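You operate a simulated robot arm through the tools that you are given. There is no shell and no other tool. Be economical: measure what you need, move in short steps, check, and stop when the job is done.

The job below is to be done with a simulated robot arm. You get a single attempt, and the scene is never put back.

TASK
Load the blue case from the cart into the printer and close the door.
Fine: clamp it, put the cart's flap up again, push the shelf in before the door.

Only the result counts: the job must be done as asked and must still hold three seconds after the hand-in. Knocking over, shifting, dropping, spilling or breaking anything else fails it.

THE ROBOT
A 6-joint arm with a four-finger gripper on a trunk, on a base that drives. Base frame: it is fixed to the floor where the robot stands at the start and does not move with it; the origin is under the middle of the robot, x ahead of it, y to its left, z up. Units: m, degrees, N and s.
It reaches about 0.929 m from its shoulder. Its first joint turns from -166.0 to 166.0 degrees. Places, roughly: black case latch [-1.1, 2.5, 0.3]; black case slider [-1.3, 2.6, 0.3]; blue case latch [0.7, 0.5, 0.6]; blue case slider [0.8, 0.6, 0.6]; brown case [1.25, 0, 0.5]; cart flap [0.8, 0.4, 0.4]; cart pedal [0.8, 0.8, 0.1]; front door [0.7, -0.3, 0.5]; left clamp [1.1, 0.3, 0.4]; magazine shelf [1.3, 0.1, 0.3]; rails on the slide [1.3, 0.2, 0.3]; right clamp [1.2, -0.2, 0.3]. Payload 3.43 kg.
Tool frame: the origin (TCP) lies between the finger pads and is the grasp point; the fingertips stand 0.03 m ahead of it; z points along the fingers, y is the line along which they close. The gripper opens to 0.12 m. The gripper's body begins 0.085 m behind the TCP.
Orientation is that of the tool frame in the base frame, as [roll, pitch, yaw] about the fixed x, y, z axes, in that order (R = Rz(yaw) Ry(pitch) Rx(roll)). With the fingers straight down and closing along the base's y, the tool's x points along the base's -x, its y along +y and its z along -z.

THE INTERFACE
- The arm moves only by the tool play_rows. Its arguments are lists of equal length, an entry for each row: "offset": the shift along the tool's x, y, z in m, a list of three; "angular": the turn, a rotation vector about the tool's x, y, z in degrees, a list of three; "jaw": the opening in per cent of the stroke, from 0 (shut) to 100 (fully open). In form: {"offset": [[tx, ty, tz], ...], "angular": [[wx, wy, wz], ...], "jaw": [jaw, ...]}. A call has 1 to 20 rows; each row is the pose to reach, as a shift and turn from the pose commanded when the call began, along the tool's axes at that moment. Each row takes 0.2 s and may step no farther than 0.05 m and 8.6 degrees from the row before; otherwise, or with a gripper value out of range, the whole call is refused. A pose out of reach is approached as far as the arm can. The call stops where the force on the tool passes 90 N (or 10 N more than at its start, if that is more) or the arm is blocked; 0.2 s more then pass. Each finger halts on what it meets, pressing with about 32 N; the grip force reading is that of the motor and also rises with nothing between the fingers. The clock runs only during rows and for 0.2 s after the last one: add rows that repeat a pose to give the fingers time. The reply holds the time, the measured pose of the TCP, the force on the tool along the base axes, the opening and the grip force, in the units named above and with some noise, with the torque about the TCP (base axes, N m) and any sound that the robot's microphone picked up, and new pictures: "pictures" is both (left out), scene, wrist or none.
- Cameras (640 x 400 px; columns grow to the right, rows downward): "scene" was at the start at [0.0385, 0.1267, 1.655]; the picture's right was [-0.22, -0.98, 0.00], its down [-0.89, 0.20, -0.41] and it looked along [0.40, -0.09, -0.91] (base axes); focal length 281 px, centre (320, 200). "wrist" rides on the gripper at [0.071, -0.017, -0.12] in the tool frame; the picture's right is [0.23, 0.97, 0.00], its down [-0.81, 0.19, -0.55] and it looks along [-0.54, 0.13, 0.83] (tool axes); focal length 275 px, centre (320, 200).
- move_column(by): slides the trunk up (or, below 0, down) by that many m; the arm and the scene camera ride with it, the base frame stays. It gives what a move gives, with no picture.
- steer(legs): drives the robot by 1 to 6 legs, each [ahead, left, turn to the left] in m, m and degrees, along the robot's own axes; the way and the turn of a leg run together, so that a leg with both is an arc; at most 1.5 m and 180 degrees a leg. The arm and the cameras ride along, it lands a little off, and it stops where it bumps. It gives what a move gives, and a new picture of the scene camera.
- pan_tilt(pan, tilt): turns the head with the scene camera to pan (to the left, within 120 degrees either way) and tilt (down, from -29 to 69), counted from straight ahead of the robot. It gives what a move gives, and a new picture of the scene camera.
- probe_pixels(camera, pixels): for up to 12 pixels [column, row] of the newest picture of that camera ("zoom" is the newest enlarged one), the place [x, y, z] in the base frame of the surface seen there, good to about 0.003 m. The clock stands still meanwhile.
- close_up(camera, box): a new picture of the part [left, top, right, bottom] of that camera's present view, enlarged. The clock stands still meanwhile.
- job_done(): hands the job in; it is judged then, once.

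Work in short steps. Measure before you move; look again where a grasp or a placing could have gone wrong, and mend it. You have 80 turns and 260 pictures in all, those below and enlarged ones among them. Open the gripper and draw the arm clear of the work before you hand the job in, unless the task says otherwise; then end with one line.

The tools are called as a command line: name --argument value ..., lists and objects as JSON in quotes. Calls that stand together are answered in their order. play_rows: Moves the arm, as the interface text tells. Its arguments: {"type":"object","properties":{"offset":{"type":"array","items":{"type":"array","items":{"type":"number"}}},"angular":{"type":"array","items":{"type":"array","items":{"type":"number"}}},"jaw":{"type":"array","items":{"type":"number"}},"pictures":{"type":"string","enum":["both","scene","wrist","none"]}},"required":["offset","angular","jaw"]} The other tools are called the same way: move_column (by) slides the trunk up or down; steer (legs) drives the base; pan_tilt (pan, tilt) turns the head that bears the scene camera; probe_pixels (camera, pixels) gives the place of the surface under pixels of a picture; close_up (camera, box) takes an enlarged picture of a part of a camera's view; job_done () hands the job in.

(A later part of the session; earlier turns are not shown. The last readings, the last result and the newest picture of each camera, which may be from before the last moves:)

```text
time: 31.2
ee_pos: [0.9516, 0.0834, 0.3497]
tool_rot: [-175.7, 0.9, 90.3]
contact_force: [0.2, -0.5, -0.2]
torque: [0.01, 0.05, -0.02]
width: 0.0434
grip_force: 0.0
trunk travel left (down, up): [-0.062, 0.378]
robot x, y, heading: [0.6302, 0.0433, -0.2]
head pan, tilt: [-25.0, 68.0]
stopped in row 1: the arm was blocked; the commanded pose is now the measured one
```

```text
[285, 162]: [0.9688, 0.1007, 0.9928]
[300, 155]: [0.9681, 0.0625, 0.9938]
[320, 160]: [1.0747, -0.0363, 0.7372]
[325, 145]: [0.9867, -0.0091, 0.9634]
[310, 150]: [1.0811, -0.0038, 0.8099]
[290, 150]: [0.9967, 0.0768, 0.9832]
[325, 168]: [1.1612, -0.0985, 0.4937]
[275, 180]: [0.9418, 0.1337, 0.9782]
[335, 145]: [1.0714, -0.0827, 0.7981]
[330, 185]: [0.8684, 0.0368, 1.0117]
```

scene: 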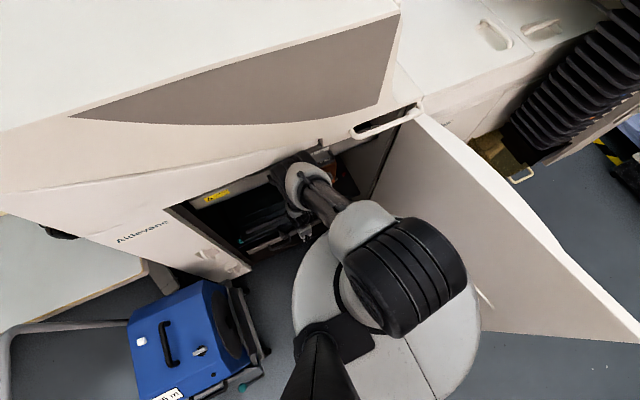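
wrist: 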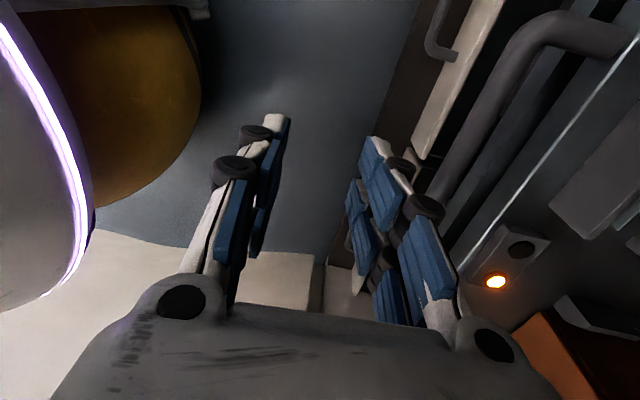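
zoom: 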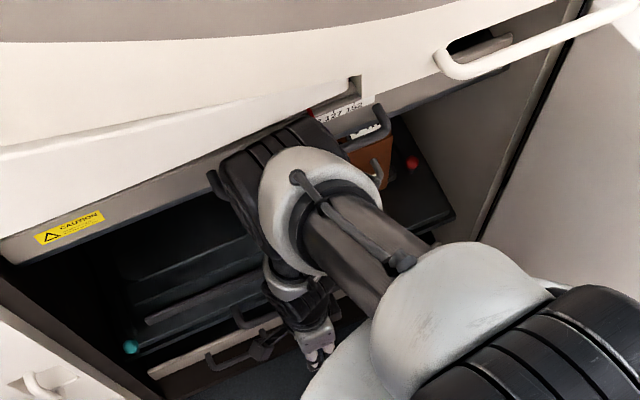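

The body lip (x≈0.99, z≥0.963) catches the elbow whose top is at 0.99; with the trunk ~0.04 lower the elbow passes under it. Back off, lower the trunk, restore the stretched pose with slight forward tilt.

steer --legs '[[-0.1, 0, 0]]'

move_column --by -0.036

play_rows --offset '[[0, 0.02, -0.012], [0, 0.046, -0.025], [0, 0.046, -0.025], [0, 0.046, -0.025]]' --angular '[[-4.3, 0, 0], [-9, 0, 0], [-14, 0, 0], [-19.3, 0, 0]]' --jaw '[36, 36, 36, 36]' --pictures "scene"

```text
time: 32.3
ee_pos: [0.8653, 0.0836, 0.3653]
tool_rot: [-177.3, 0.9, 90.3]
contact_force: [-0.3, 0.1, 0.1]
torque: [-0.01, -0.03, 0.01]
width: 0.043
grip_force: 0.3
trunk travel left (down, up): [-0.062, 0.378]
robot x, y, heading: [0.5328, 0.045, 0.1]
head pan, tilt: [-25.0, 68.0]
```

scene: 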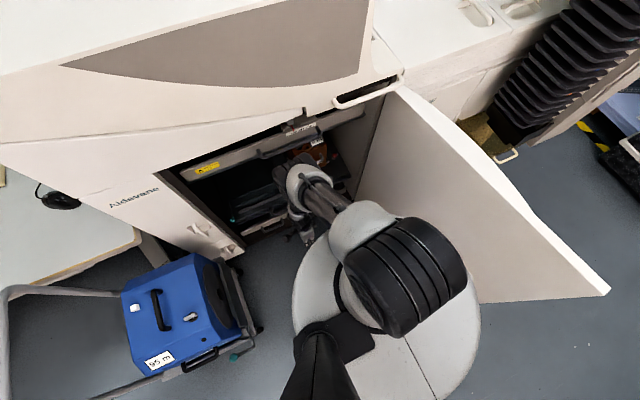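

```text
time: 33.1
ee_pos: [0.8667, 0.0839, 0.328]
tool_rot: [-177.3, 0.9, 90.3]
contact_force: [-1.0, 0.3, -0.2]
torque: [0.0, -0.01, 0.01]
width: 0.0432
grip_force: 0.1
trunk travel left (down, up): [-0.026, 0.414]
robot x, y, heading: [0.5356, 0.0479, 0.0]
head pan, tilt: [-25.0, 68.0]
```

```text
time: 34.1
ee_pos: [0.9132, 0.0854, 0.3527]
tool_rot: [163.2, 0.9, 90.3]
contact_force: [0.7, -0.5, 0.5]
torque: [0.03, 0.01, -0.03]
width: 0.0431
grip_force: 0.0
trunk travel left (down, up): [-0.026, 0.414]
robot x, y, heading: [0.5317, 0.0448, -0.1]
head pan, tilt: [-25.0, 68.0]
```

scene: 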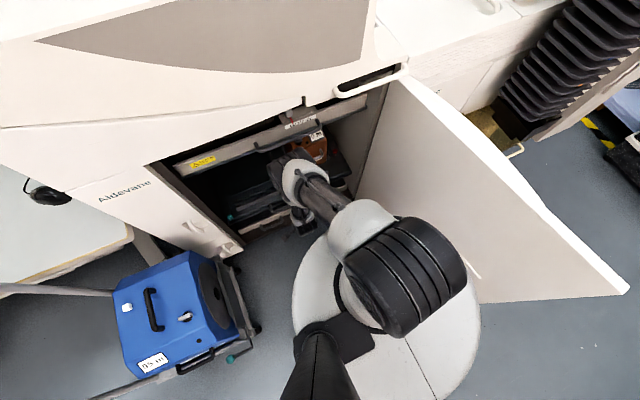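

Pose reached. Check elbow-top height before advancing.

probe_pixels --camera "scene" --pixels '[[285, 165], [290, 160], [300, 160], [275, 175], [305, 175], [300, 190]]'

```text
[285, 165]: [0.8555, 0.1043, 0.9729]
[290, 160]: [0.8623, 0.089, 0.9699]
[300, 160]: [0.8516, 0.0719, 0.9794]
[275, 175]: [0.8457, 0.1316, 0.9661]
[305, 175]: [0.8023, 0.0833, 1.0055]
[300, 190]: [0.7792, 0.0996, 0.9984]
```

Elbow leading edge is just about at the lip height; I'll stretch slightly (rel 0.40, lower 12 mm) and drive 0.098 m.

play_rows --offset '[[0, 0.0156, 0.0173]]' --angular '[[0, 0, 0]]' --jaw '[36]' --pictures "none"

steer --legs '[[0.098, 0, 0]]'

play_rows --offset '[[0, 0, 0]]' --angular '[[0, 0, 0]]' --jaw '[36]' --pictures "wrist"

```text
time: 34.5
ee_pos: [0.9315, 0.0855, 0.3493]
tool_rot: [163.4, 0.9, 90.2]
contact_force: [-0.1, 0.1, 0.3]
torque: [0.02, -0.07, 0.0]
width: 0.0435
grip_force: 0.0
out of reach, approached as far as the arm can: row 1
trunk travel left (down, up): [-0.026, 0.414]
robot x, y, heading: [0.5324, 0.0426, 0.3]
head pan, tilt: [-25.0, 68.0]
```

```text
time: 35.7
ee_pos: [1.028, 0.085, 0.3501]
tool_rot: [163.5, 0.9, 90.3]
contact_force: [-0.2, 0.0, -0.9]
torque: [-0.02, -0.02, 0.0]
width: 0.0432
grip_force: 0.1
trunk travel left (down, up): [-0.026, 0.414]
robot x, y, heading: [0.6249, 0.0464, -0.1]
head pan, tilt: [-25.0, 68.0]
```

scene: 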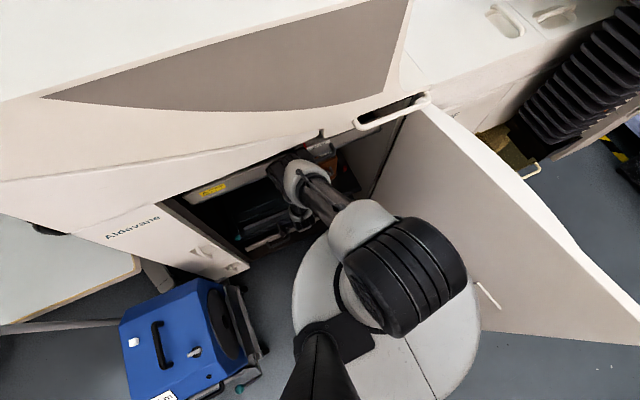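

```text
time: 36.1
ee_pos: [1.029, 0.0846, 0.3486]
tool_rot: [163.4, 0.9, 90.4]
contact_force: [0.6, 0.0, 0.0]
torque: [0.0, -0.03, 0.0]
width: 0.0432
grip_force: 0.0
trunk travel left (down, up): [-0.026, 0.414]
robot x, y, heading: [0.6328, 0.0464, 0.0]
head pan, tilt: [-25.0, 68.0]
```

wrist: 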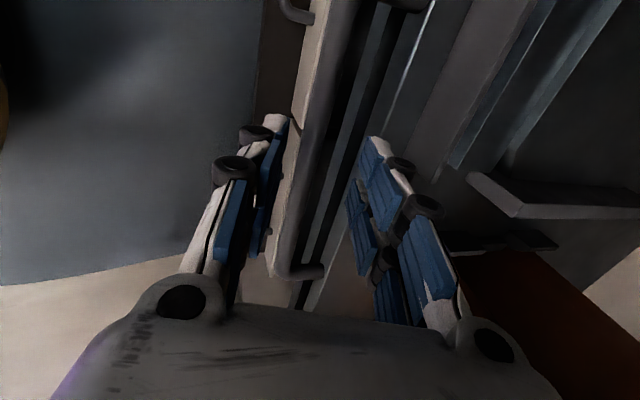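

Fingers straddle the bar. Untilt partially, then lower with the trunk.

play_rows --offset '[[0, -0.002, 0], [0, -0.002, 0]]' --angular '[[6, 0, 0], [12, 0, 0]]' --jaw '[34, 34]' --pictures "none"

move_column --by -0.026

play_rows --offset '[[0, 0, 0.01], [0, 0, 0.02], [0, 0, 0.02]]' --angular '[[0, 0, 0], [2, 0, 0], [4, 0, 0]]' --jaw '[34, 34, 34]' --pictures "wrist"

```text
time: 36.7
ee_pos: [1.0227, 0.0849, 0.3483]
tool_rot: [174.5, 1.4, 90.4]
contact_force: [0.3, -0.7, -0.2]
torque: [-0.03, -0.01, 0.01]
width: 0.0411
grip_force: 0.0
trunk travel left (down, up): [-0.026, 0.414]
robot x, y, heading: [0.6302, 0.0441, -0.0]
head pan, tilt: [-25.0, 68.0]
```

```text
time: 37.4
ee_pos: [1.0249, 0.0831, 0.3256]
tool_rot: [173.9, 1.2, 90.3]
contact_force: [0.2, -0.5, 0.8]
torque: [0.0, -0.02, 0.03]
width: 0.0406
grip_force: 0.0
trunk travel left (down, up): [0.0, 0.44]
robot x, y, heading: [0.6306, 0.0426, 0.1]
head pan, tilt: [-25.0, 68.0]
```

```text
time: 38.2
ee_pos: [1.0205, 0.0788, 0.3183]
tool_rot: [176.2, 2.3, 90.2]
contact_force: [6.5, 1.6, 0.6]
torque: [0.02, -0.14, -0.07]
width: 0.0441
grip_force: 2.6
out of reach, approached as far as the arm can: row 1, 2, 3
trunk travel left (down, up): [0.0, 0.44]
robot x, y, heading: [0.6299, 0.0437, 0.1]
head pan, tilt: [-25.0, 68.0]
```

wrist: 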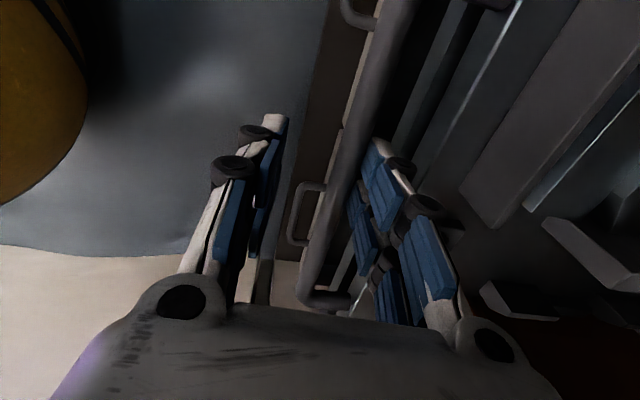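

The front finger is behind the bar (contact +6.5 N in x), tips at z≈0.288. Closing on it.

play_rows --offset '[[0, 0, 0], [0, 0, 0], [0, 0, 0], [0, 0, 0]]' --angular '[[0, 0, 0], [0, 0, 0], [0, 0, 0], [0, 0, 0]]' --jaw '[0, 0, 0, 0]' --pictures "wrist"

```text
time: 39.2
ee_pos: [1.0194, 0.0797, 0.3192]
tool_rot: [176.2, 2.4, 90.2]
contact_force: [-4.4, 3.6, -17.9]
torque: [-0.46, 0.15, -0.15]
width: 0.0144
grip_force: 44.3
trunk travel left (down, up): [0.0, 0.44]
robot x, y, heading: [0.6302, 0.0419, -0.2]
head pan, tilt: [-25.0, 68.0]
```

wrist: 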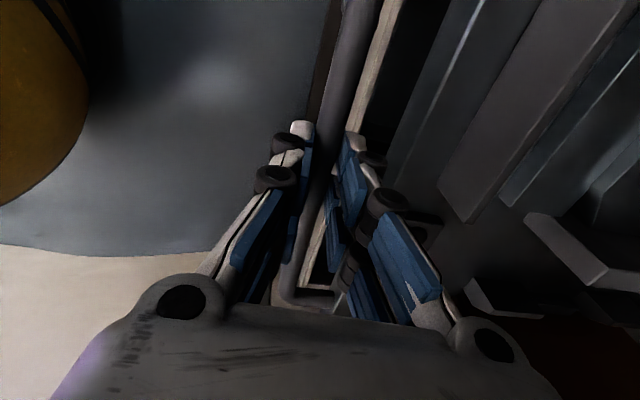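

Gripped (14 mm). Pulling the shelf out by driving back.

steer --legs '[[-0.15, 0, 0]]'

```text
time: 40.5
ee_pos: [0.8779, 0.0794, 0.3198]
tool_rot: [176.0, 2.1, 90.2]
contact_force: [-0.9, 9.2, 21.8]
torque: [0.48, 0.03, 0.06]
width: 0.0142
grip_force: 44.9
trunk travel left (down, up): [0.0, 0.44]
robot x, y, heading: [0.4819, 0.042, 0.1]
head pan, tilt: [-25.0, 68.0]
```

scene: 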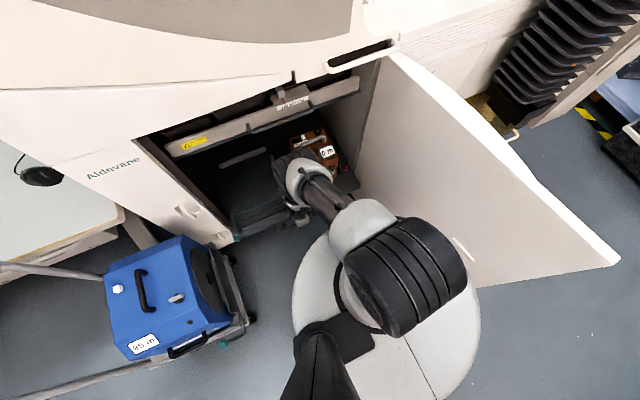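

The shelf follows. Pull 0.18 m more.

steer --legs '[[-0.18, 0, 0]]'

```text
time: 42.0
ee_pos: [0.6982, 0.0791, 0.3203]
tool_rot: [176.0, 2.1, 90.2]
contact_force: [-2.5, 10.4, 18.5]
torque: [-0.04, 0.03, 0.24]
width: 0.0146
grip_force: 44.8
trunk travel left (down, up): [0.0, 0.44]
robot x, y, heading: [0.3001, 0.0448, -0.2]
head pan, tilt: [-25.0, 68.0]
```

scene: 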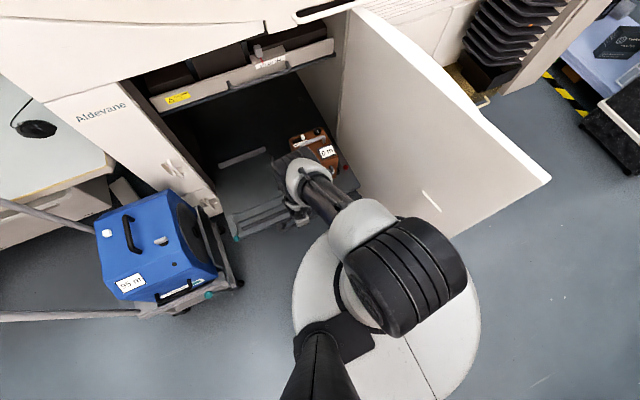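

Shelf is out ~0.33 m. Check where the bay's rails lie now.

probe_pixels --camera "scene" --pixels '[[242, 157], [222, 165], [265, 150], [255, 218], [238, 238], [255, 185], [281, 160], [210, 170], [285, 210], [325, 165]]'

close_up --camera "scene" --box '[190, 110, 370, 250]'

```text
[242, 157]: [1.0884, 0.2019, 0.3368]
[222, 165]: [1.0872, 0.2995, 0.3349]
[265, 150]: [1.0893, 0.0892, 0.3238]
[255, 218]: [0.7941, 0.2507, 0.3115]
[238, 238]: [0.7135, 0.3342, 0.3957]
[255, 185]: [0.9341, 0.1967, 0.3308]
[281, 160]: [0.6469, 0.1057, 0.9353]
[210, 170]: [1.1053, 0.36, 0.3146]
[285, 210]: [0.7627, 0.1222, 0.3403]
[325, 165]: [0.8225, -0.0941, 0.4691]
```

```text
2.86 times, centred on (280, 180) of scene
```

zoom: 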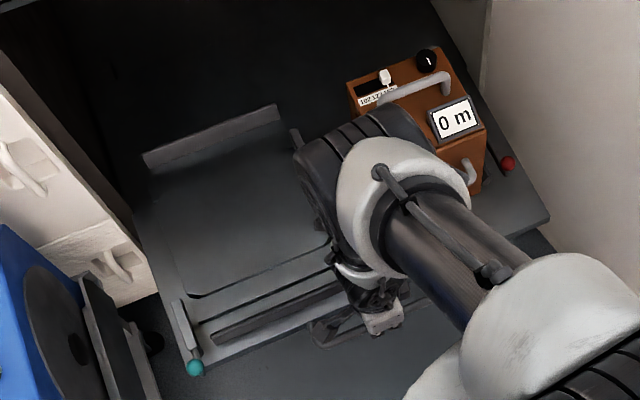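

The bay spans about x 0.80–1.08 now; pulling further ~0.08 m if the slide permits, for more clearance.

steer --legs '[[-0.08, 0, 0]]'

```text
time: 43.1
ee_pos: [0.6197, 0.078, 0.3203]
tool_rot: [176.0, 2.0, 90.0]
contact_force: [-1.7, 0.5, 12.8]
torque: [-0.26, -0.04, 0.13]
width: 0.0145
grip_force: 45.0
trunk travel left (down, up): [0.0, 0.44]
robot x, y, heading: [0.2196, 0.0493, -0.0]
head pan, tilt: [-25.0, 68.0]
```

scene: 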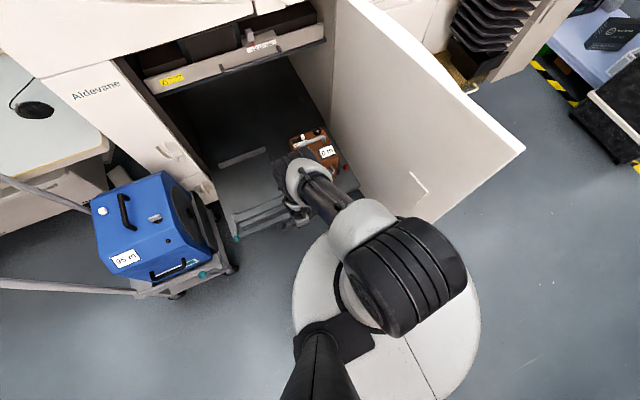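

Shelf is ~0.40 m out. Release and lift off with the trunk, then view from a better vantage.

play_rows --offset '[[0, 0, 0], [0, 0, 0], [0, 0, 0]]' --angular '[[0, 0, 0], [0, 0, 0], [0, 0, 0]]' --jaw '[30, 34, 34]' --pictures "none"

move_column --by 0.3

pan_tilt --pan 20 --tilt 60

```text
time: 43.9
ee_pos: [0.6198, 0.079, 0.3204]
tool_rot: [176.0, 2.0, 90.1]
contact_force: [0.0, 0.0, 0.0]
torque: [0.01, 0.01, -0.04]
width: 0.0409
grip_force: 0.1
trunk travel left (down, up): [0.0, 0.44]
robot x, y, heading: [0.2211, 0.0465, 0.2]
head pan, tilt: [-25.0, 68.0]
```

```text
time: 46.9
ee_pos: [0.6201, 0.0791, 0.6192]
tool_rot: [176.0, 2.1, 90.1]
contact_force: [0.5, -0.5, 0.1]
torque: [0.01, 0.02, -0.01]
width: 0.0407
grip_force: 0.0
trunk travel left (down, up): [-0.3, 0.14]
robot x, y, heading: [0.2201, 0.042, -0.0]
head pan, tilt: [-25.0, 68.0]
```

```text
time: 48.0
ee_pos: [0.62, 0.079, 0.6203]
tool_rot: [176.0, 2.2, 90.1]
contact_force: [0.0, -0.2, 0.4]
torque: [-0.03, 0.03, 0.0]
width: 0.0407
grip_force: 0.0
trunk travel left (down, up): [-0.3, 0.14]
robot x, y, heading: [0.2227, 0.0441, 0.1]
head pan, tilt: [20.0, 60.0]
```

scene: 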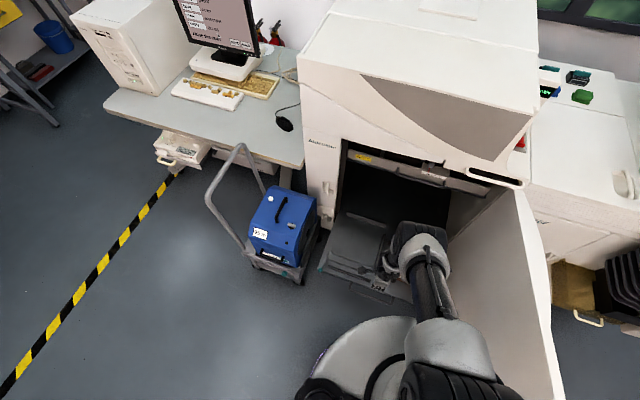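

Now measure the blue case: handle, edges and bay details.

close_up --camera "scene" --box '[230, 170, 340, 290]'

probe_pixels --camera "zoom" --pixels '[[280, 110], [262, 170], [268, 135], [212, 88], [370, 120], [160, 230], [320, 265], [180, 320], [320, 330], [365, 165], [320, 185], [395, 150]]'

```text
3.33 times, centred on (285, 230) of scene
```

zoom: 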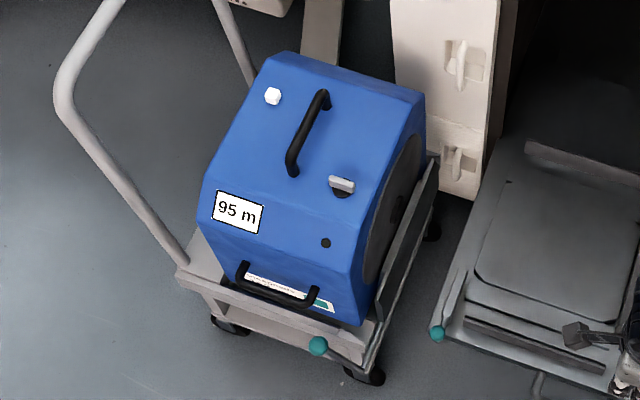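

```text
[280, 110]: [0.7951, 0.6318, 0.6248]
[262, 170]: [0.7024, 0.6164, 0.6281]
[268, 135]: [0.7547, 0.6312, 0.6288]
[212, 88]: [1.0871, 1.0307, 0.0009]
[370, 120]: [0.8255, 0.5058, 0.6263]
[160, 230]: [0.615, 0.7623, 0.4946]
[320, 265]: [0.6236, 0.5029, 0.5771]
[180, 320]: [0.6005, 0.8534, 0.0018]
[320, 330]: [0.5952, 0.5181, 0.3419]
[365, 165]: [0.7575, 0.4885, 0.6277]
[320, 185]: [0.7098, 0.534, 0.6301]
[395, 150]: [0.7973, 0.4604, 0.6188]
```

probe_pixels --camera "zoom" --pixels '[[320, 98], [311, 118], [301, 138], [291, 160], [286, 56], [420, 100], [208, 180], [368, 225], [356, 322], [225, 270], [425, 110], [413, 215]]'

probe_pixels --camera "zoom" --pixels '[[435, 160], [375, 300], [318, 346], [345, 350], [438, 333], [455, 290], [476, 230], [510, 145], [600, 170], [480, 320], [560, 360], [625, 300]]'

```text
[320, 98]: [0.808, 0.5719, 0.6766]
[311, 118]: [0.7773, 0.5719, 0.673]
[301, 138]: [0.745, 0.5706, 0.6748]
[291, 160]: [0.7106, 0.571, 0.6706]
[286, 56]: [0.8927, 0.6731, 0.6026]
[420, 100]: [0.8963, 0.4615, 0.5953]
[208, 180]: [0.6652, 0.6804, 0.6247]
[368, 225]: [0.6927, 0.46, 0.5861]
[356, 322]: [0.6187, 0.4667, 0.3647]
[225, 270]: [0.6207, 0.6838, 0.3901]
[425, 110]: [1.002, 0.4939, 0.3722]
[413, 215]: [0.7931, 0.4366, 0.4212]
```

```text
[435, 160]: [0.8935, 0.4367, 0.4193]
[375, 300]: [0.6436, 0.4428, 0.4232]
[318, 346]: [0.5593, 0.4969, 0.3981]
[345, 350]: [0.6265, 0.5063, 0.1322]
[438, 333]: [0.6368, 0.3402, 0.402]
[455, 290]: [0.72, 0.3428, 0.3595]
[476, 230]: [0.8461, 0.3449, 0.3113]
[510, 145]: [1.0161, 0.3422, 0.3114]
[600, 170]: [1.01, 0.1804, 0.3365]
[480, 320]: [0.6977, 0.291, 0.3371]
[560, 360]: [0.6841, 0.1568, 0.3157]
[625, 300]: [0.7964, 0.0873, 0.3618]
```

Case is axis-aligned: x 0.62–0.90, y 0.461–0.683, handle bar y 0.571, x≈0.705–0.81, z≈0.67. Rotate the gripper back (closing along y) over the bay to inspect it with the wrist camera.

play_rows --offset '[[0.01, 0, 0], [0.03, 0, 0], [0.05, 0, 0], [0.07, 0, 0], [0.09, 0, 0], [0.11, 0, 0], [0.12, 0, 0], [0.12, 0, 0], [0.12, 0, 0], [0.12, 0, 0], [0.12, 0, 0]]' --angular '[[0, 0, -8.2], [0, 0, -16.4], [0, 0, -24.6], [0, 0, -32.8], [0, 0, -41], [0, 0, -49.2], [0, 0, -57.4], [0, 0, -65.6], [0, 0, -73.8], [0, 0, -82], [0, 0, -90]]' --jaw '[34, 34, 34, 34, 34, 34, 34, 34, 34, 34, 34]'

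```text
time: 50.4
ee_pos: [0.6171, 0.1983, 0.6268]
tool_rot: [-177.8, 4.0, -179.6]
contact_force: [-0.4, 0.7, 0.4]
torque: [-0.01, 0.01, 0.01]
width: 0.0409
grip_force: 0.1
out of reach, approached as far as the arm can: row 3, 4, 5, 6, 7, 8, 9, 10, 11
trunk travel left (down, up): [-0.3, 0.14]
robot x, y, heading: [0.226, 0.0446, -0.0]
head pan, tilt: [20.0, 60.0]
```

scene: 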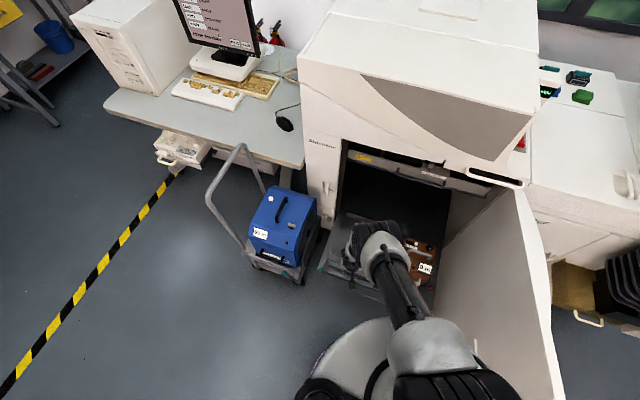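
wrist: 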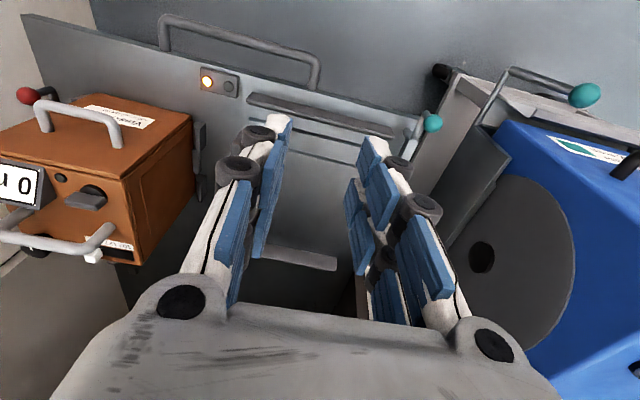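

Great view of the bay (right of centre) with the teal clamp at (430,125). Enlarge and measure.

close_up --camera "wrist" --box '[150, 60, 460, 290]'

probe_pixels --camera "wrist" --pixels '[[250, 97], [393, 132], [270, 130], [350, 152], [300, 155], [330, 200], [265, 250], [333, 262], [418, 130], [432, 123], [198, 160], [240, 85]]'

```text
1.74 times, centred on (305, 175) of wrist
```

zoom: 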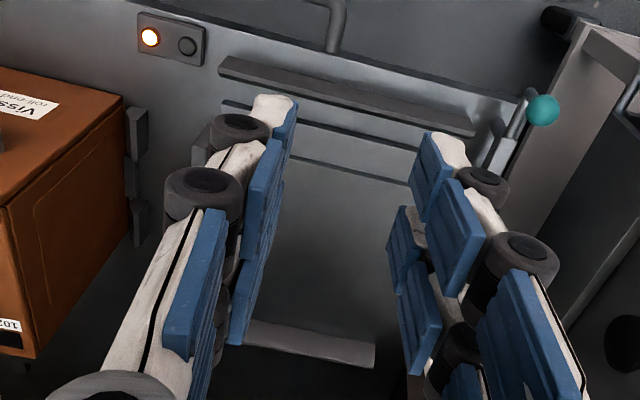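

```text
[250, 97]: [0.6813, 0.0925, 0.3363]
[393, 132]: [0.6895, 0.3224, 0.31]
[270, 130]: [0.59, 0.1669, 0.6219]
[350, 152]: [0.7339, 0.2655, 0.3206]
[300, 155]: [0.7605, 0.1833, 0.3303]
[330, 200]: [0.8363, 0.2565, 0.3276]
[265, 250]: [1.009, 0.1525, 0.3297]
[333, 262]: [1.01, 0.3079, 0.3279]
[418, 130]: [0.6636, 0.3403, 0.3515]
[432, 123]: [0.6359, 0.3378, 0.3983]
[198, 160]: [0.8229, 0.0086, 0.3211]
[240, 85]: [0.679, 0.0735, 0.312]
```

I'll open the gripper fully and shift back/up to see the bay unobstructed, including its right rail.

play_rows --offset '[[0.03, 0, -0.03], [0.06, 0, -0.06], [0.06, 0.0, -0.06], [0.06, 0.0, -0.06], [0.06, 0.0, -0.06]]' --angular '[[0, 0, 0], [0, 4, 0], [-2, 4, 0], [-2, 4, 0], [-2, 4, 0]]' --jaw '[100, 100, 100, 100, 100]' --pictures "wrist"

close_up --camera "wrist" --box '[180, 90, 480, 310]'

```text
time: 51.6
ee_pos: [0.5542, 0.1985, 0.6837]
tool_rot: [-178.8, 0.0, -179.8]
contact_force: [-0.8, -0.1, 0.9]
torque: [0.02, -0.02, 0.05]
width: 0.1195
grip_force: 0.1
out of reach, approached as far as the arm can: row 1
trunk travel left (down, up): [-0.3, 0.14]
robot x, y, heading: [0.2217, 0.0441, 0.1]
head pan, tilt: [20.0, 60.0]
```

wrist: 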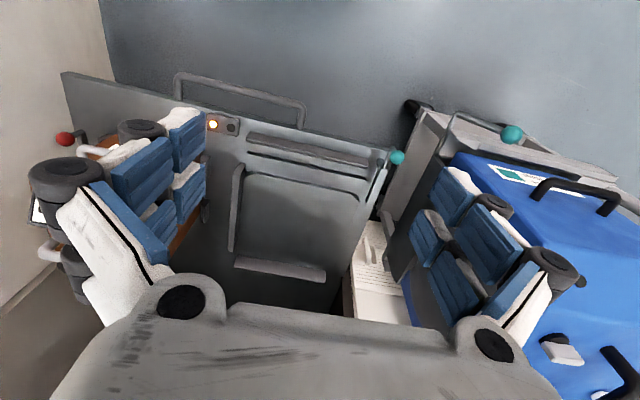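

```text
1.82 times, centred on (330, 200) of wrist
```

zoom: 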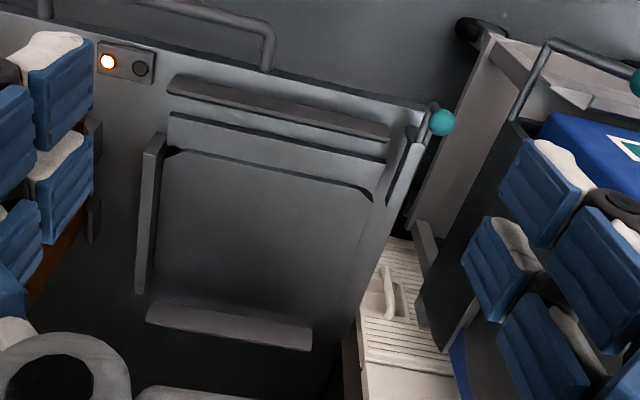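

probe_pixels --camera "zoom" --pixels '[[158, 165], [150, 200], [145, 260], [175, 92], [385, 140], [180, 100], [380, 148], [165, 305], [310, 335], [400, 190], [440, 122], [250, 240]]'

probe_pixels --camera "zoom" --pixels '[[172, 120], [385, 168], [170, 155], [378, 195], [410, 165], [412, 130], [345, 295], [150, 290], [395, 230], [160, 270]]'

```text
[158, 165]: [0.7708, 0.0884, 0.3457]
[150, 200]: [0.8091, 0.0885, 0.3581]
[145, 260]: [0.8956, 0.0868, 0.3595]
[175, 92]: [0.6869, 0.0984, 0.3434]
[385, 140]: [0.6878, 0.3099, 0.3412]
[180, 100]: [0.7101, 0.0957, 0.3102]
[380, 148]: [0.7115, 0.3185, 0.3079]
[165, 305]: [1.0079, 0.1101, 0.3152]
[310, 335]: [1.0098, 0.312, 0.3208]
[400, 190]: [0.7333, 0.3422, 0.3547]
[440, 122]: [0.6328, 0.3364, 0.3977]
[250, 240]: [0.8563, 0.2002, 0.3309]
```

```text
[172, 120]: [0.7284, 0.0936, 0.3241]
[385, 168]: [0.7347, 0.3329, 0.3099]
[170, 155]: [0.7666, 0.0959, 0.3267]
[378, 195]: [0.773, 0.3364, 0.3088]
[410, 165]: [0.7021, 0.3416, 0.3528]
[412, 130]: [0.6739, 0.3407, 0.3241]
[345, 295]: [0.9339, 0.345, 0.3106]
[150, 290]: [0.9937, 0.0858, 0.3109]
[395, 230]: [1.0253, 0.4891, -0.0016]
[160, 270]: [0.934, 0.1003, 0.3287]
```

Bay: right wall y≈0.092, front bar rear face x≈0.70, rear bar x≈1.005, plate z≈0.329; clamp plate at y≈0.342. So target handle centre ≈(0.848, 0.208). Raise the arm and drive left to stand within reach of both cart and bay.

play_rows --offset '[[0, 0, -0.04], [0, 0, -0.08], [0, 0, -0.12]]' --angular '[[0, 0, 0], [0, 0, 0], [-1, 0, 0]]' --jaw '[100, 80, 60]' --pictures "none"

steer --legs '[[0, 0.316, 0], [0.07, 0, 0]]'

pan_tilt --pan 10 --tilt 66

```text
time: 52.4
ee_pos: [0.5519, 0.2001, 0.8035]
tool_rot: [179.1, -0.1, -179.8]
contact_force: [-0.6, -0.2, -0.9]
torque: [0.04, 0.02, 0.03]
width: 0.0834
grip_force: 3.2
trunk travel left (down, up): [-0.3, 0.14]
robot x, y, heading: [0.2216, 0.0388, -0.0]
head pan, tilt: [20.0, 60.0]
```

```text
time: 55.1
ee_pos: [0.6224, 0.5161, 0.8017]
tool_rot: [179.2, -0.2, -179.7]
contact_force: [0.4, -0.3, 0.5]
torque: [0.01, 0.06, 0.02]
width: 0.0723
grip_force: 0.1
trunk travel left (down, up): [-0.3, 0.14]
robot x, y, heading: [0.2862, 0.361, 0.1]
head pan, tilt: [20.0, 60.0]
```

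scene: 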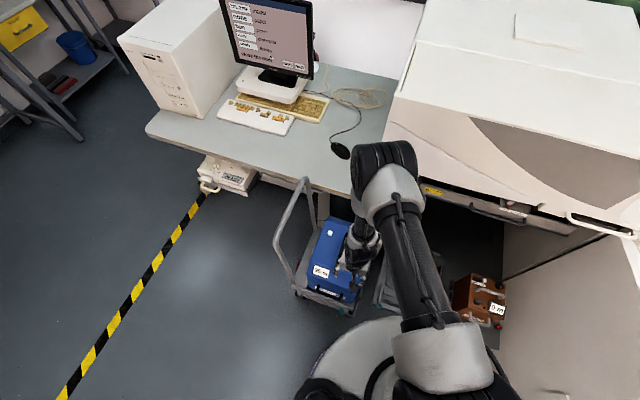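

```text
time: 55.9
ee_pos: [0.6223, 0.5163, 0.8031]
tool_rot: [179.1, 0.0, -179.8]
contact_force: [-0.4, -0.6, 0.4]
torque: [-0.01, 0.02, 0.03]
width: 0.0718
grip_force: 0.1
trunk travel left (down, up): [-0.3, 0.14]
robot x, y, heading: [0.2892, 0.3615, -0.1]
head pan, tilt: [10.0, 66.0]
```

scene: 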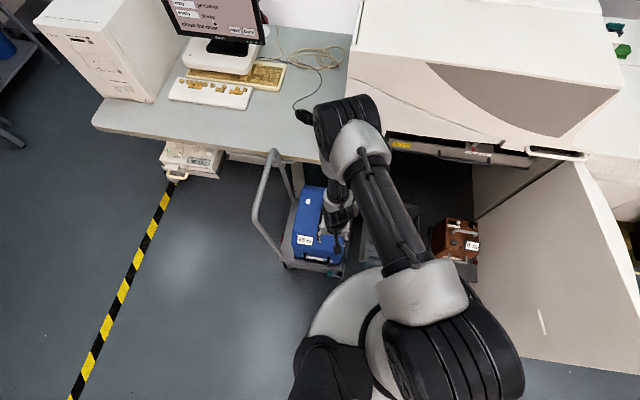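

Move above the handle at (0.758, 0.571) and look with the wrist camera.

play_rows --offset '[[-0.04, 0.02, 0], [-0.08, 0.04, 0], [-0.12, 0.055, 0], [-0.136, 0.055, 0]]' --angular '[[0, 0, 0], [0, 0, 0], [0, 0, 0], [0.9, 0, 0]]' --jaw '[50, 50, 50, 50]' --pictures "none"

move_column --by -0.06

play_rows --offset '[[0, 0, 0]]' --angular '[[0, 0, 0]]' --jaw '[50]' --pictures "both"

```text
time: 56.9
ee_pos: [0.758, 0.5715, 0.8028]
tool_rot: [180.0, 0.0, -179.7]
contact_force: [-0.1, 0.1, -0.1]
torque: [0.0, 0.02, -0.02]
width: 0.0601
grip_force: 0.0
trunk travel left (down, up): [-0.3, 0.14]
robot x, y, heading: [0.2932, 0.3553, 0.1]
head pan, tilt: [10.0, 66.0]
```

```text
time: 57.9
ee_pos: [0.7577, 0.5719, 0.7438]
tool_rot: [180.0, -0.1, -179.8]
contact_force: [0.3, 0.5, -0.1]
torque: [-0.01, 0.02, 0.02]
width: 0.0602
grip_force: 0.1
trunk travel left (down, up): [-0.24, 0.2]
robot x, y, heading: [0.2942, 0.3581, 0.1]
head pan, tilt: [10.0, 66.0]
```

```text
time: 58.3
ee_pos: [0.7587, 0.5719, 0.7434]
tool_rot: [-180.0, -0.1, -179.8]
contact_force: [-0.2, -0.6, 0.5]
torque: [0.01, 0.0, 0.0]
width: 0.06
grip_force: 0.1
trunk travel left (down, up): [-0.24, 0.2]
robot x, y, heading: [0.2915, 0.3601, 0.0]
head pan, tilt: [10.0, 66.0]
```

scene: 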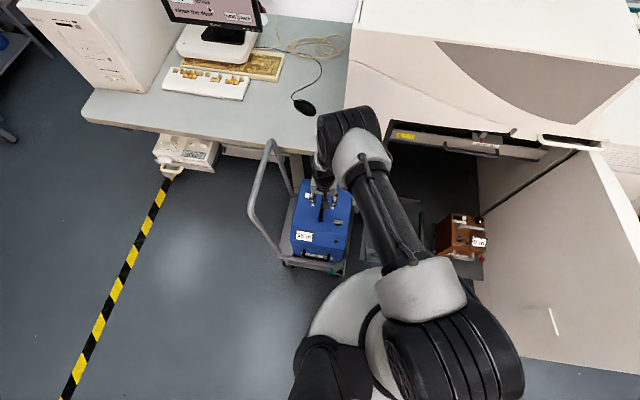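
wrist: 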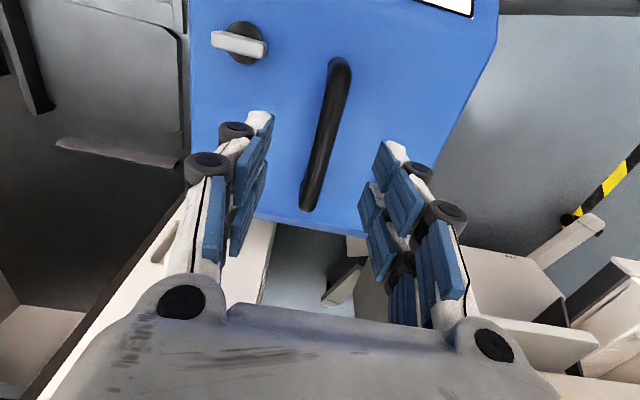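

Handle sits centrally between the fingers. Measure the case's rear edge and handle ends.

probe_pixels --camera "wrist" --pixels '[[338, 70], [325, 135], [310, 200], [300, 220], [350, 230], [270, 212], [360, 200]]'

play_rows --offset '[[0, 0, 0.035], [0, 0, 0.065], [0, 0, 0.072], [0, 0, 0.072]]' --angular '[[0, 0, 0], [0, 0, 0], [0, 0, 0], [0, 0, 0]]' --jaw '[50, 50, 50, 50]' --pictures "wrist"

```text
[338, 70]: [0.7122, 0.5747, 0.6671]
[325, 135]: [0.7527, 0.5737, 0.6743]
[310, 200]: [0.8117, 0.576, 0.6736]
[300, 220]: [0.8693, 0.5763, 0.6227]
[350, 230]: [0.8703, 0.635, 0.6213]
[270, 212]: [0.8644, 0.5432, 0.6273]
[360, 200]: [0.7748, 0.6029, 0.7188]
```

```text
time: 59.3
ee_pos: [0.7572, 0.5728, 0.672]
tool_rot: [-180.0, 0.0, -179.7]
contact_force: [0.1, 0.7, 0.1]
torque: [0.02, -0.02, 0.01]
width: 0.0598
grip_force: 0.0
trunk travel left (down, up): [-0.24, 0.2]
robot x, y, heading: [0.2918, 0.3595, -0.0]
head pan, tilt: [10.0, 66.0]
```

wrist: 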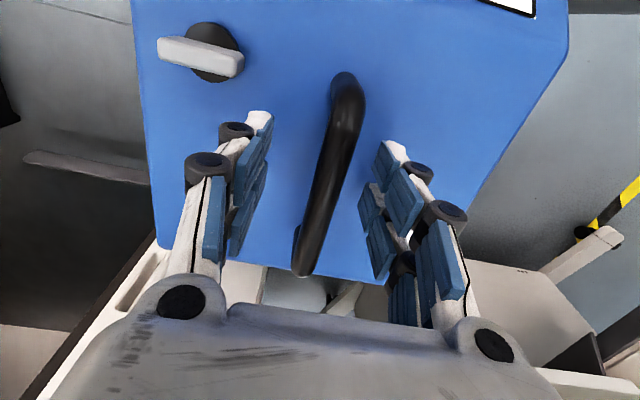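

Tips clear the case top by ~14 mm with the bar at pad level. Close and check the grip.

play_rows --offset '[[0, 0, 0], [0, 0, 0], [0, 0, 0], [0, 0, 0]]' --angular '[[0, 0, 0], [0, 0, 0], [0, 0, 0], [0, 0, 0]]' --jaw '[0, 0, 0, 0]' --pictures "none"

move_column --by 0.015

play_rows --offset '[[0, 0, 0]]' --angular '[[0, 0, 0]]' --jaw '[0]' --pictures "both"

```text
time: 60.3
ee_pos: [0.7581, 0.5721, 0.6712]
tool_rot: [180.0, 0.1, -179.7]
contact_force: [-0.1, 5.3, -0.4]
torque: [0.12, -0.11, 0.19]
width: 0.0149
grip_force: 30.8
trunk travel left (down, up): [-0.24, 0.2]
robot x, y, heading: [0.2922, 0.3604, -0.0]
head pan, tilt: [10.0, 66.0]
```

```text
time: 60.9
ee_pos: [0.7567, 0.5711, 0.686]
tool_rot: [-179.9, -0.3, -179.7]
contact_force: [-2.6, -1.5, -25.5]
torque: [-0.01, 0.64, 0.0]
width: 0.0155
grip_force: 32.1
trunk travel left (down, up): [-0.255, 0.185]
robot x, y, heading: [0.2933, 0.359, 0.2]
head pan, tilt: [10.0, 66.0]
```

```text
time: 61.3
ee_pos: [0.7572, 0.5718, 0.6854]
tool_rot: [-179.9, -0.2, -179.7]
contact_force: [-2.5, -1.8, -24.2]
torque: [-0.06, 0.41, -0.1]
width: 0.0157
grip_force: 32.1
trunk travel left (down, up): [-0.255, 0.185]
robot x, y, heading: [0.2959, 0.3582, 0.2]
head pan, tilt: [10.0, 66.0]
```

scene: 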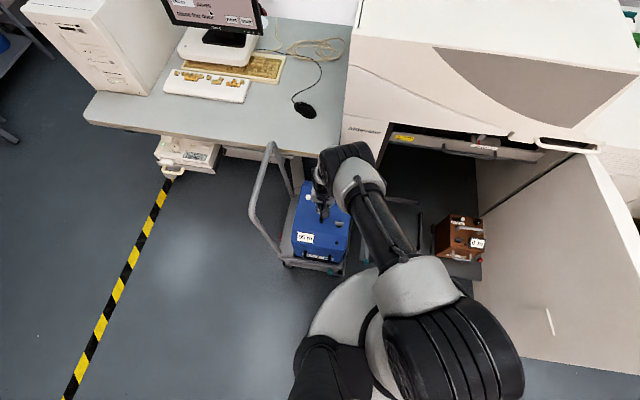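
wrist: 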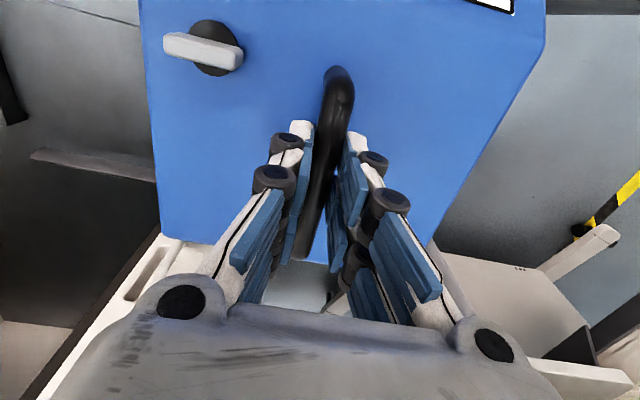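

Load is ~25 N. Check whether the case really rose (top was z 0.628) before lifting further.

probe_pixels --camera "wrist" --pixels '[[300, 80], [400, 80], [230, 120], [420, 160], [250, 220]]'

move_column --by 0.12

play_rows --offset '[[0, 0, 0]]' --angular '[[0, 0, 0]]' --jaw '[0]' --pictures "both"

```text
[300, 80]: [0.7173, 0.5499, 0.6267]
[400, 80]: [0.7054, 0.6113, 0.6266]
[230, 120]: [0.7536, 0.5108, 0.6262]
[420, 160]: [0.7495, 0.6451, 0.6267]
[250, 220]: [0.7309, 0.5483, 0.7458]
```

```text
time: 62.8
ee_pos: [0.7583, 0.572, 0.8057]
tool_rot: [180.0, -0.1, -179.6]
contact_force: [0.3, 0.2, -0.7]
torque: [0.02, 0.0, 0.05]
width: 0.0001
grip_force: 32.4
trunk travel left (down, up): [-0.375, 0.065]
robot x, y, heading: [0.2937, 0.3581, -0.0]
head pan, tilt: [10.0, 66.0]
```

```text
time: 63.2
ee_pos: [0.7575, 0.5725, 0.8057]
tool_rot: [180.0, 0.0, -179.7]
contact_force: [1.0, 0.5, -0.1]
torque: [0.02, 0.03, -0.02]
width: 0.0001
grip_force: 32.2
trunk travel left (down, up): [-0.375, 0.065]
robot x, y, heading: [0.29, 0.3619, 0.4]
head pan, tilt: [10.0, 66.0]
```

scene: 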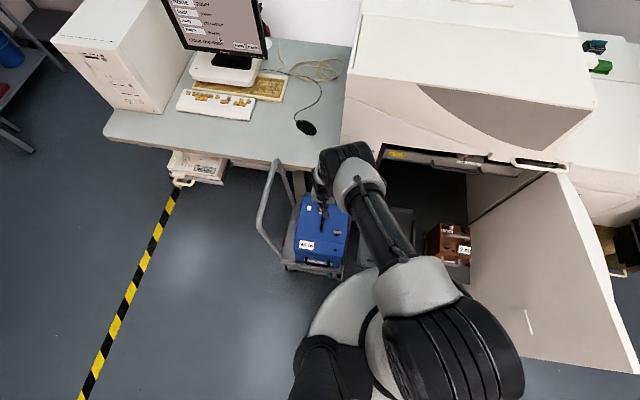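
wrist: 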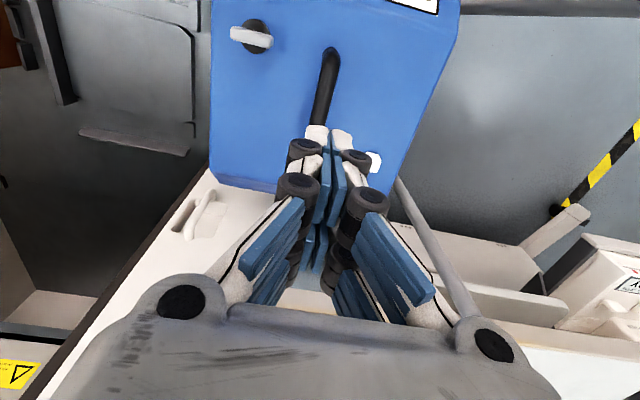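

The handle slipped: friction can't hold it (case still at z 0.627). I'll instead hook one finger under the handle bar from the -y side with the tool horizontal. First retreat to y≈0.41 and turn the tool to point along +y, jaw fully open.

play_rows --offset '[[0, 0, -0.03], [0, -0.04, -0.04], [0, -0.08, -0.04], [0, -0.12, -0.04], [0, -0.16, -0.04], [0, -0.19, -0.04]]' --angular '[[0, 0, 0], [0, 0, 0], [0, 0, 0], [0, 0, 0], [0, 0, 0], [0, 0, 0]]' --jaw '[20, 50, 80, 100, 100, 100]' --pictures "none"

play_rows --offset '[[0, 0, 0], [0, 0, 0], [0, 0, 0], [0, 0, 0], [0, 0, 0], [0, 0, 0], [0, 0, 0], [0, 0, 0], [0, 0, 0], [0, 0, 0], [0, 0, 0]]' --angular '[[-8.2, 0, 0], [-16.4, 0, 0], [-24.6, 0, 0], [-32.8, 0, 0], [-41, 0, 0], [-49.2, 0, 0], [-57.4, 0, 0], [-65.6, 0, 0], [-73.8, 0, 0], [-82, 0, 0], [-90, 0, 0]]' --jaw '[100, 100, 100, 100, 100, 100, 100, 100, 100, 100, 100]' --pictures "both"

```text
time: 64.6
ee_pos: [0.7574, 0.3809, 0.8461]
tool_rot: [-179.9, 0.0, -179.7]
contact_force: [-0.3, -0.3, -0.4]
torque: [0.02, -0.03, -0.04]
width: 0.093
grip_force: 0.1
trunk travel left (down, up): [-0.375, 0.065]
robot x, y, heading: [0.2912, 0.3592, 0.2]
head pan, tilt: [10.0, 66.0]
```

```text
time: 67.0
ee_pos: [0.6817, 0.4032, 0.9564]
tool_rot: [90.6, -0.1, -179.9]
contact_force: [0.3, -0.2, -0.1]
torque: [0.0, 0.05, -0.01]
width: 0.1196
grip_force: 0.2
out of reach, approached as far as the arm can: row 7, 8, 9, 10, 11
trunk travel left (down, up): [-0.375, 0.065]
robot x, y, heading: [0.2907, 0.36, 0.1]
head pan, tilt: [10.0, 66.0]
```

scene: 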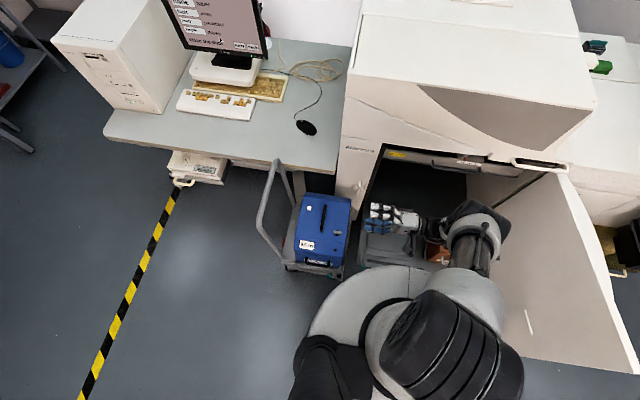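
wrist: 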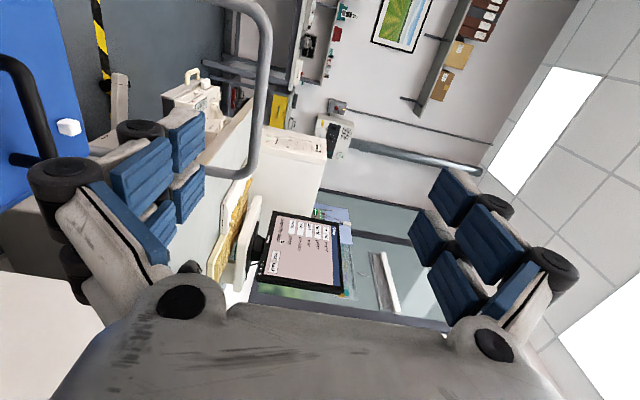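

Horizontal pose reached. Lower the trunk by 0.22 m (nothing beneath above z≈0.63), then align in x.

move_column --by -0.22

play_rows --offset '[[-0.04, 0, 0], [-0.075, 0, 0], [-0.075, 0, 0]]' --angular '[[0, 0, 0], [0, 0, 0], [0, 0, 0]]' --jaw '[100, 100, 100]' --pictures "wrist"

```text
time: 69.3
ee_pos: [0.6812, 0.4034, 0.7366]
tool_rot: [90.6, 0.0, -179.9]
contact_force: [-0.3, -0.3, 0.2]
torque: [0.02, 0.02, 0.04]
width: 0.12
grip_force: 0.0
trunk travel left (down, up): [-0.155, 0.285]
robot x, y, heading: [0.2927, 0.359, -0.0]
head pan, tilt: [10.0, 66.0]
```

```text
time: 70.1
ee_pos: [0.7435, 0.4101, 0.7612]
tool_rot: [90.6, -0.2, -179.9]
contact_force: [-0.1, -0.6, 0.4]
torque: [-0.01, 0.0, -0.01]
width: 0.1199
grip_force: 0.1
out of reach, approached as far as the arm can: row 1, 2, 3
trunk travel left (down, up): [-0.155, 0.285]
robot x, y, heading: [0.2955, 0.3621, 0.1]
head pan, tilt: [10.0, 66.0]
```

wrist: 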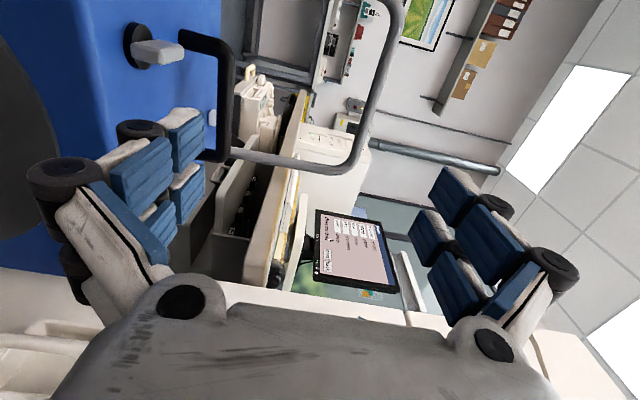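

Lower the trunk more to gain reach margin, compensating with the arm, to reach TCP z≈0.715.

move_column --by -0.045

play_rows --offset '[[0, 0.04, 0], [-0.015, 0.06, 0]]' --angular '[[0, 0, 0], [0, 0, 0]]' --jaw '[100, 100]' --pictures "none"

move_column --by -0.06

play_rows --offset '[[0, 0, 0]]' --angular '[[0, 0, 0]]' --jaw '[100]' --pictures "wrist"

```text
time: 71.0
ee_pos: [0.7419, 0.4108, 0.7162]
tool_rot: [90.6, 0.0, -179.9]
contact_force: [0.1, -0.2, -0.1]
torque: [-0.02, -0.01, -0.03]
width: 0.12
grip_force: 0.1
trunk travel left (down, up): [-0.11, 0.33]
robot x, y, heading: [0.2936, 0.3599, -0.0]
head pan, tilt: [10.0, 66.0]
```

```text
time: 71.6
ee_pos: [0.7568, 0.4115, 0.7761]
tool_rot: [90.6, -0.1, -179.9]
contact_force: [-0.9, 0.5, -0.5]
torque: [0.0, 0.02, 0.0]
width: 0.1198
grip_force: 0.1
trunk travel left (down, up): [-0.11, 0.33]
robot x, y, heading: [0.2917, 0.3622, 0.2]
head pan, tilt: [10.0, 66.0]
```

```text
time: 72.6
ee_pos: [0.7585, 0.4112, 0.716]
tool_rot: [90.6, 0.1, -180.0]
contact_force: [-0.1, 0.2, 0.0]
torque: [0.02, 0.02, 0.01]
width: 0.1202
grip_force: 0.0
trunk travel left (down, up): [-0.05, 0.39]
robot x, y, heading: [0.2918, 0.3569, 0.3]
head pan, tilt: [10.0, 66.0]
```

```text
time: 73.0
ee_pos: [0.7567, 0.4109, 0.716]
tool_rot: [90.6, 0.0, -180.0]
contact_force: [-0.7, 0.4, 0.2]
torque: [0.01, -0.01, -0.02]
width: 0.1202
grip_force: 0.0
trunk travel left (down, up): [-0.05, 0.39]
robot x, y, heading: [0.2912, 0.3585, 0.1]
head pan, tilt: [10.0, 66.0]
```

wrist: 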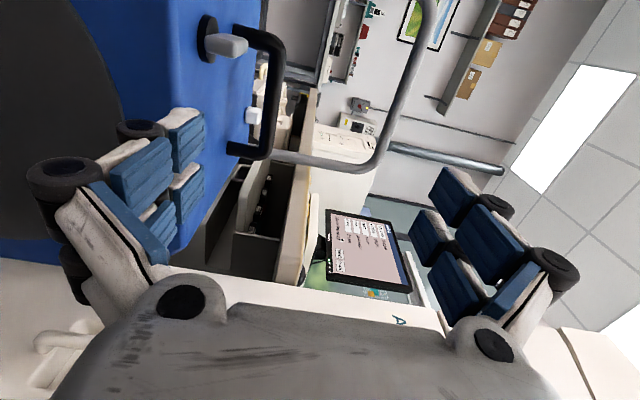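

Probe lever, handle and knob in this view to confirm the finger's corridor.

probe_pixels --camera "wrist" --pixels '[[240, 45], [215, 45], [238, 52], [277, 60], [268, 110], [240, 152], [242, 30], [252, 115], [200, 90], [205, 220]]'

```text
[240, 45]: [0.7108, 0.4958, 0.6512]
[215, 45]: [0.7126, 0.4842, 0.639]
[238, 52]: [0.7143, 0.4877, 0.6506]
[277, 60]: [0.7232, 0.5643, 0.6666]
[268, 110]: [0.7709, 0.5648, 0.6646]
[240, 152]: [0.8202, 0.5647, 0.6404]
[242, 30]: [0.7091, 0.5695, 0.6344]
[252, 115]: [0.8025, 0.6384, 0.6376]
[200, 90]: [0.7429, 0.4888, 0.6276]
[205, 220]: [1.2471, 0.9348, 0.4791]
```

Corridor is clear (lever at x 0.71). Advance 0.16 m so the lower finger slides beneath the bar.

play_rows --offset '[[0, 0, 0.04], [0, 0, 0.08], [0, 0, 0.12], [0, 0, 0.145], [0, 0, 0.158]]' --angular '[[0, 0, 0], [0, 0, 0], [0, 0, 0], [0, 0, 0], [0, 0, 0]]' --jaw '[100, 100, 100, 100, 100]' --pictures "wrist"

```text
time: 74.2
ee_pos: [0.7567, 0.5701, 0.7144]
tool_rot: [90.6, 0.1, -179.9]
contact_force: [-0.3, 0.4, 0.2]
torque: [0.0, 0.0, 0.02]
width: 0.1197
grip_force: 0.0
trunk travel left (down, up): [-0.05, 0.39]
robot x, y, heading: [0.2936, 0.3599, 0.2]
head pan, tilt: [10.0, 66.0]
```

wrist: 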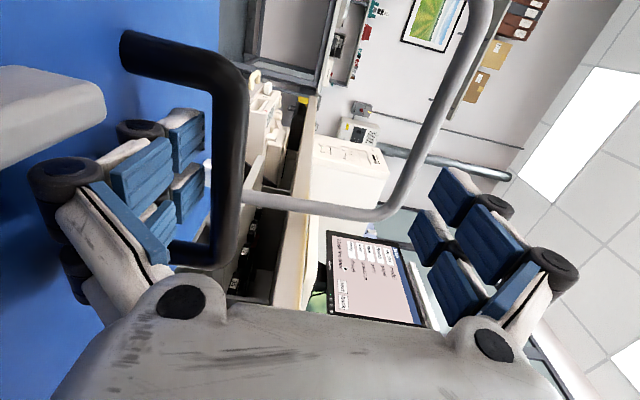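

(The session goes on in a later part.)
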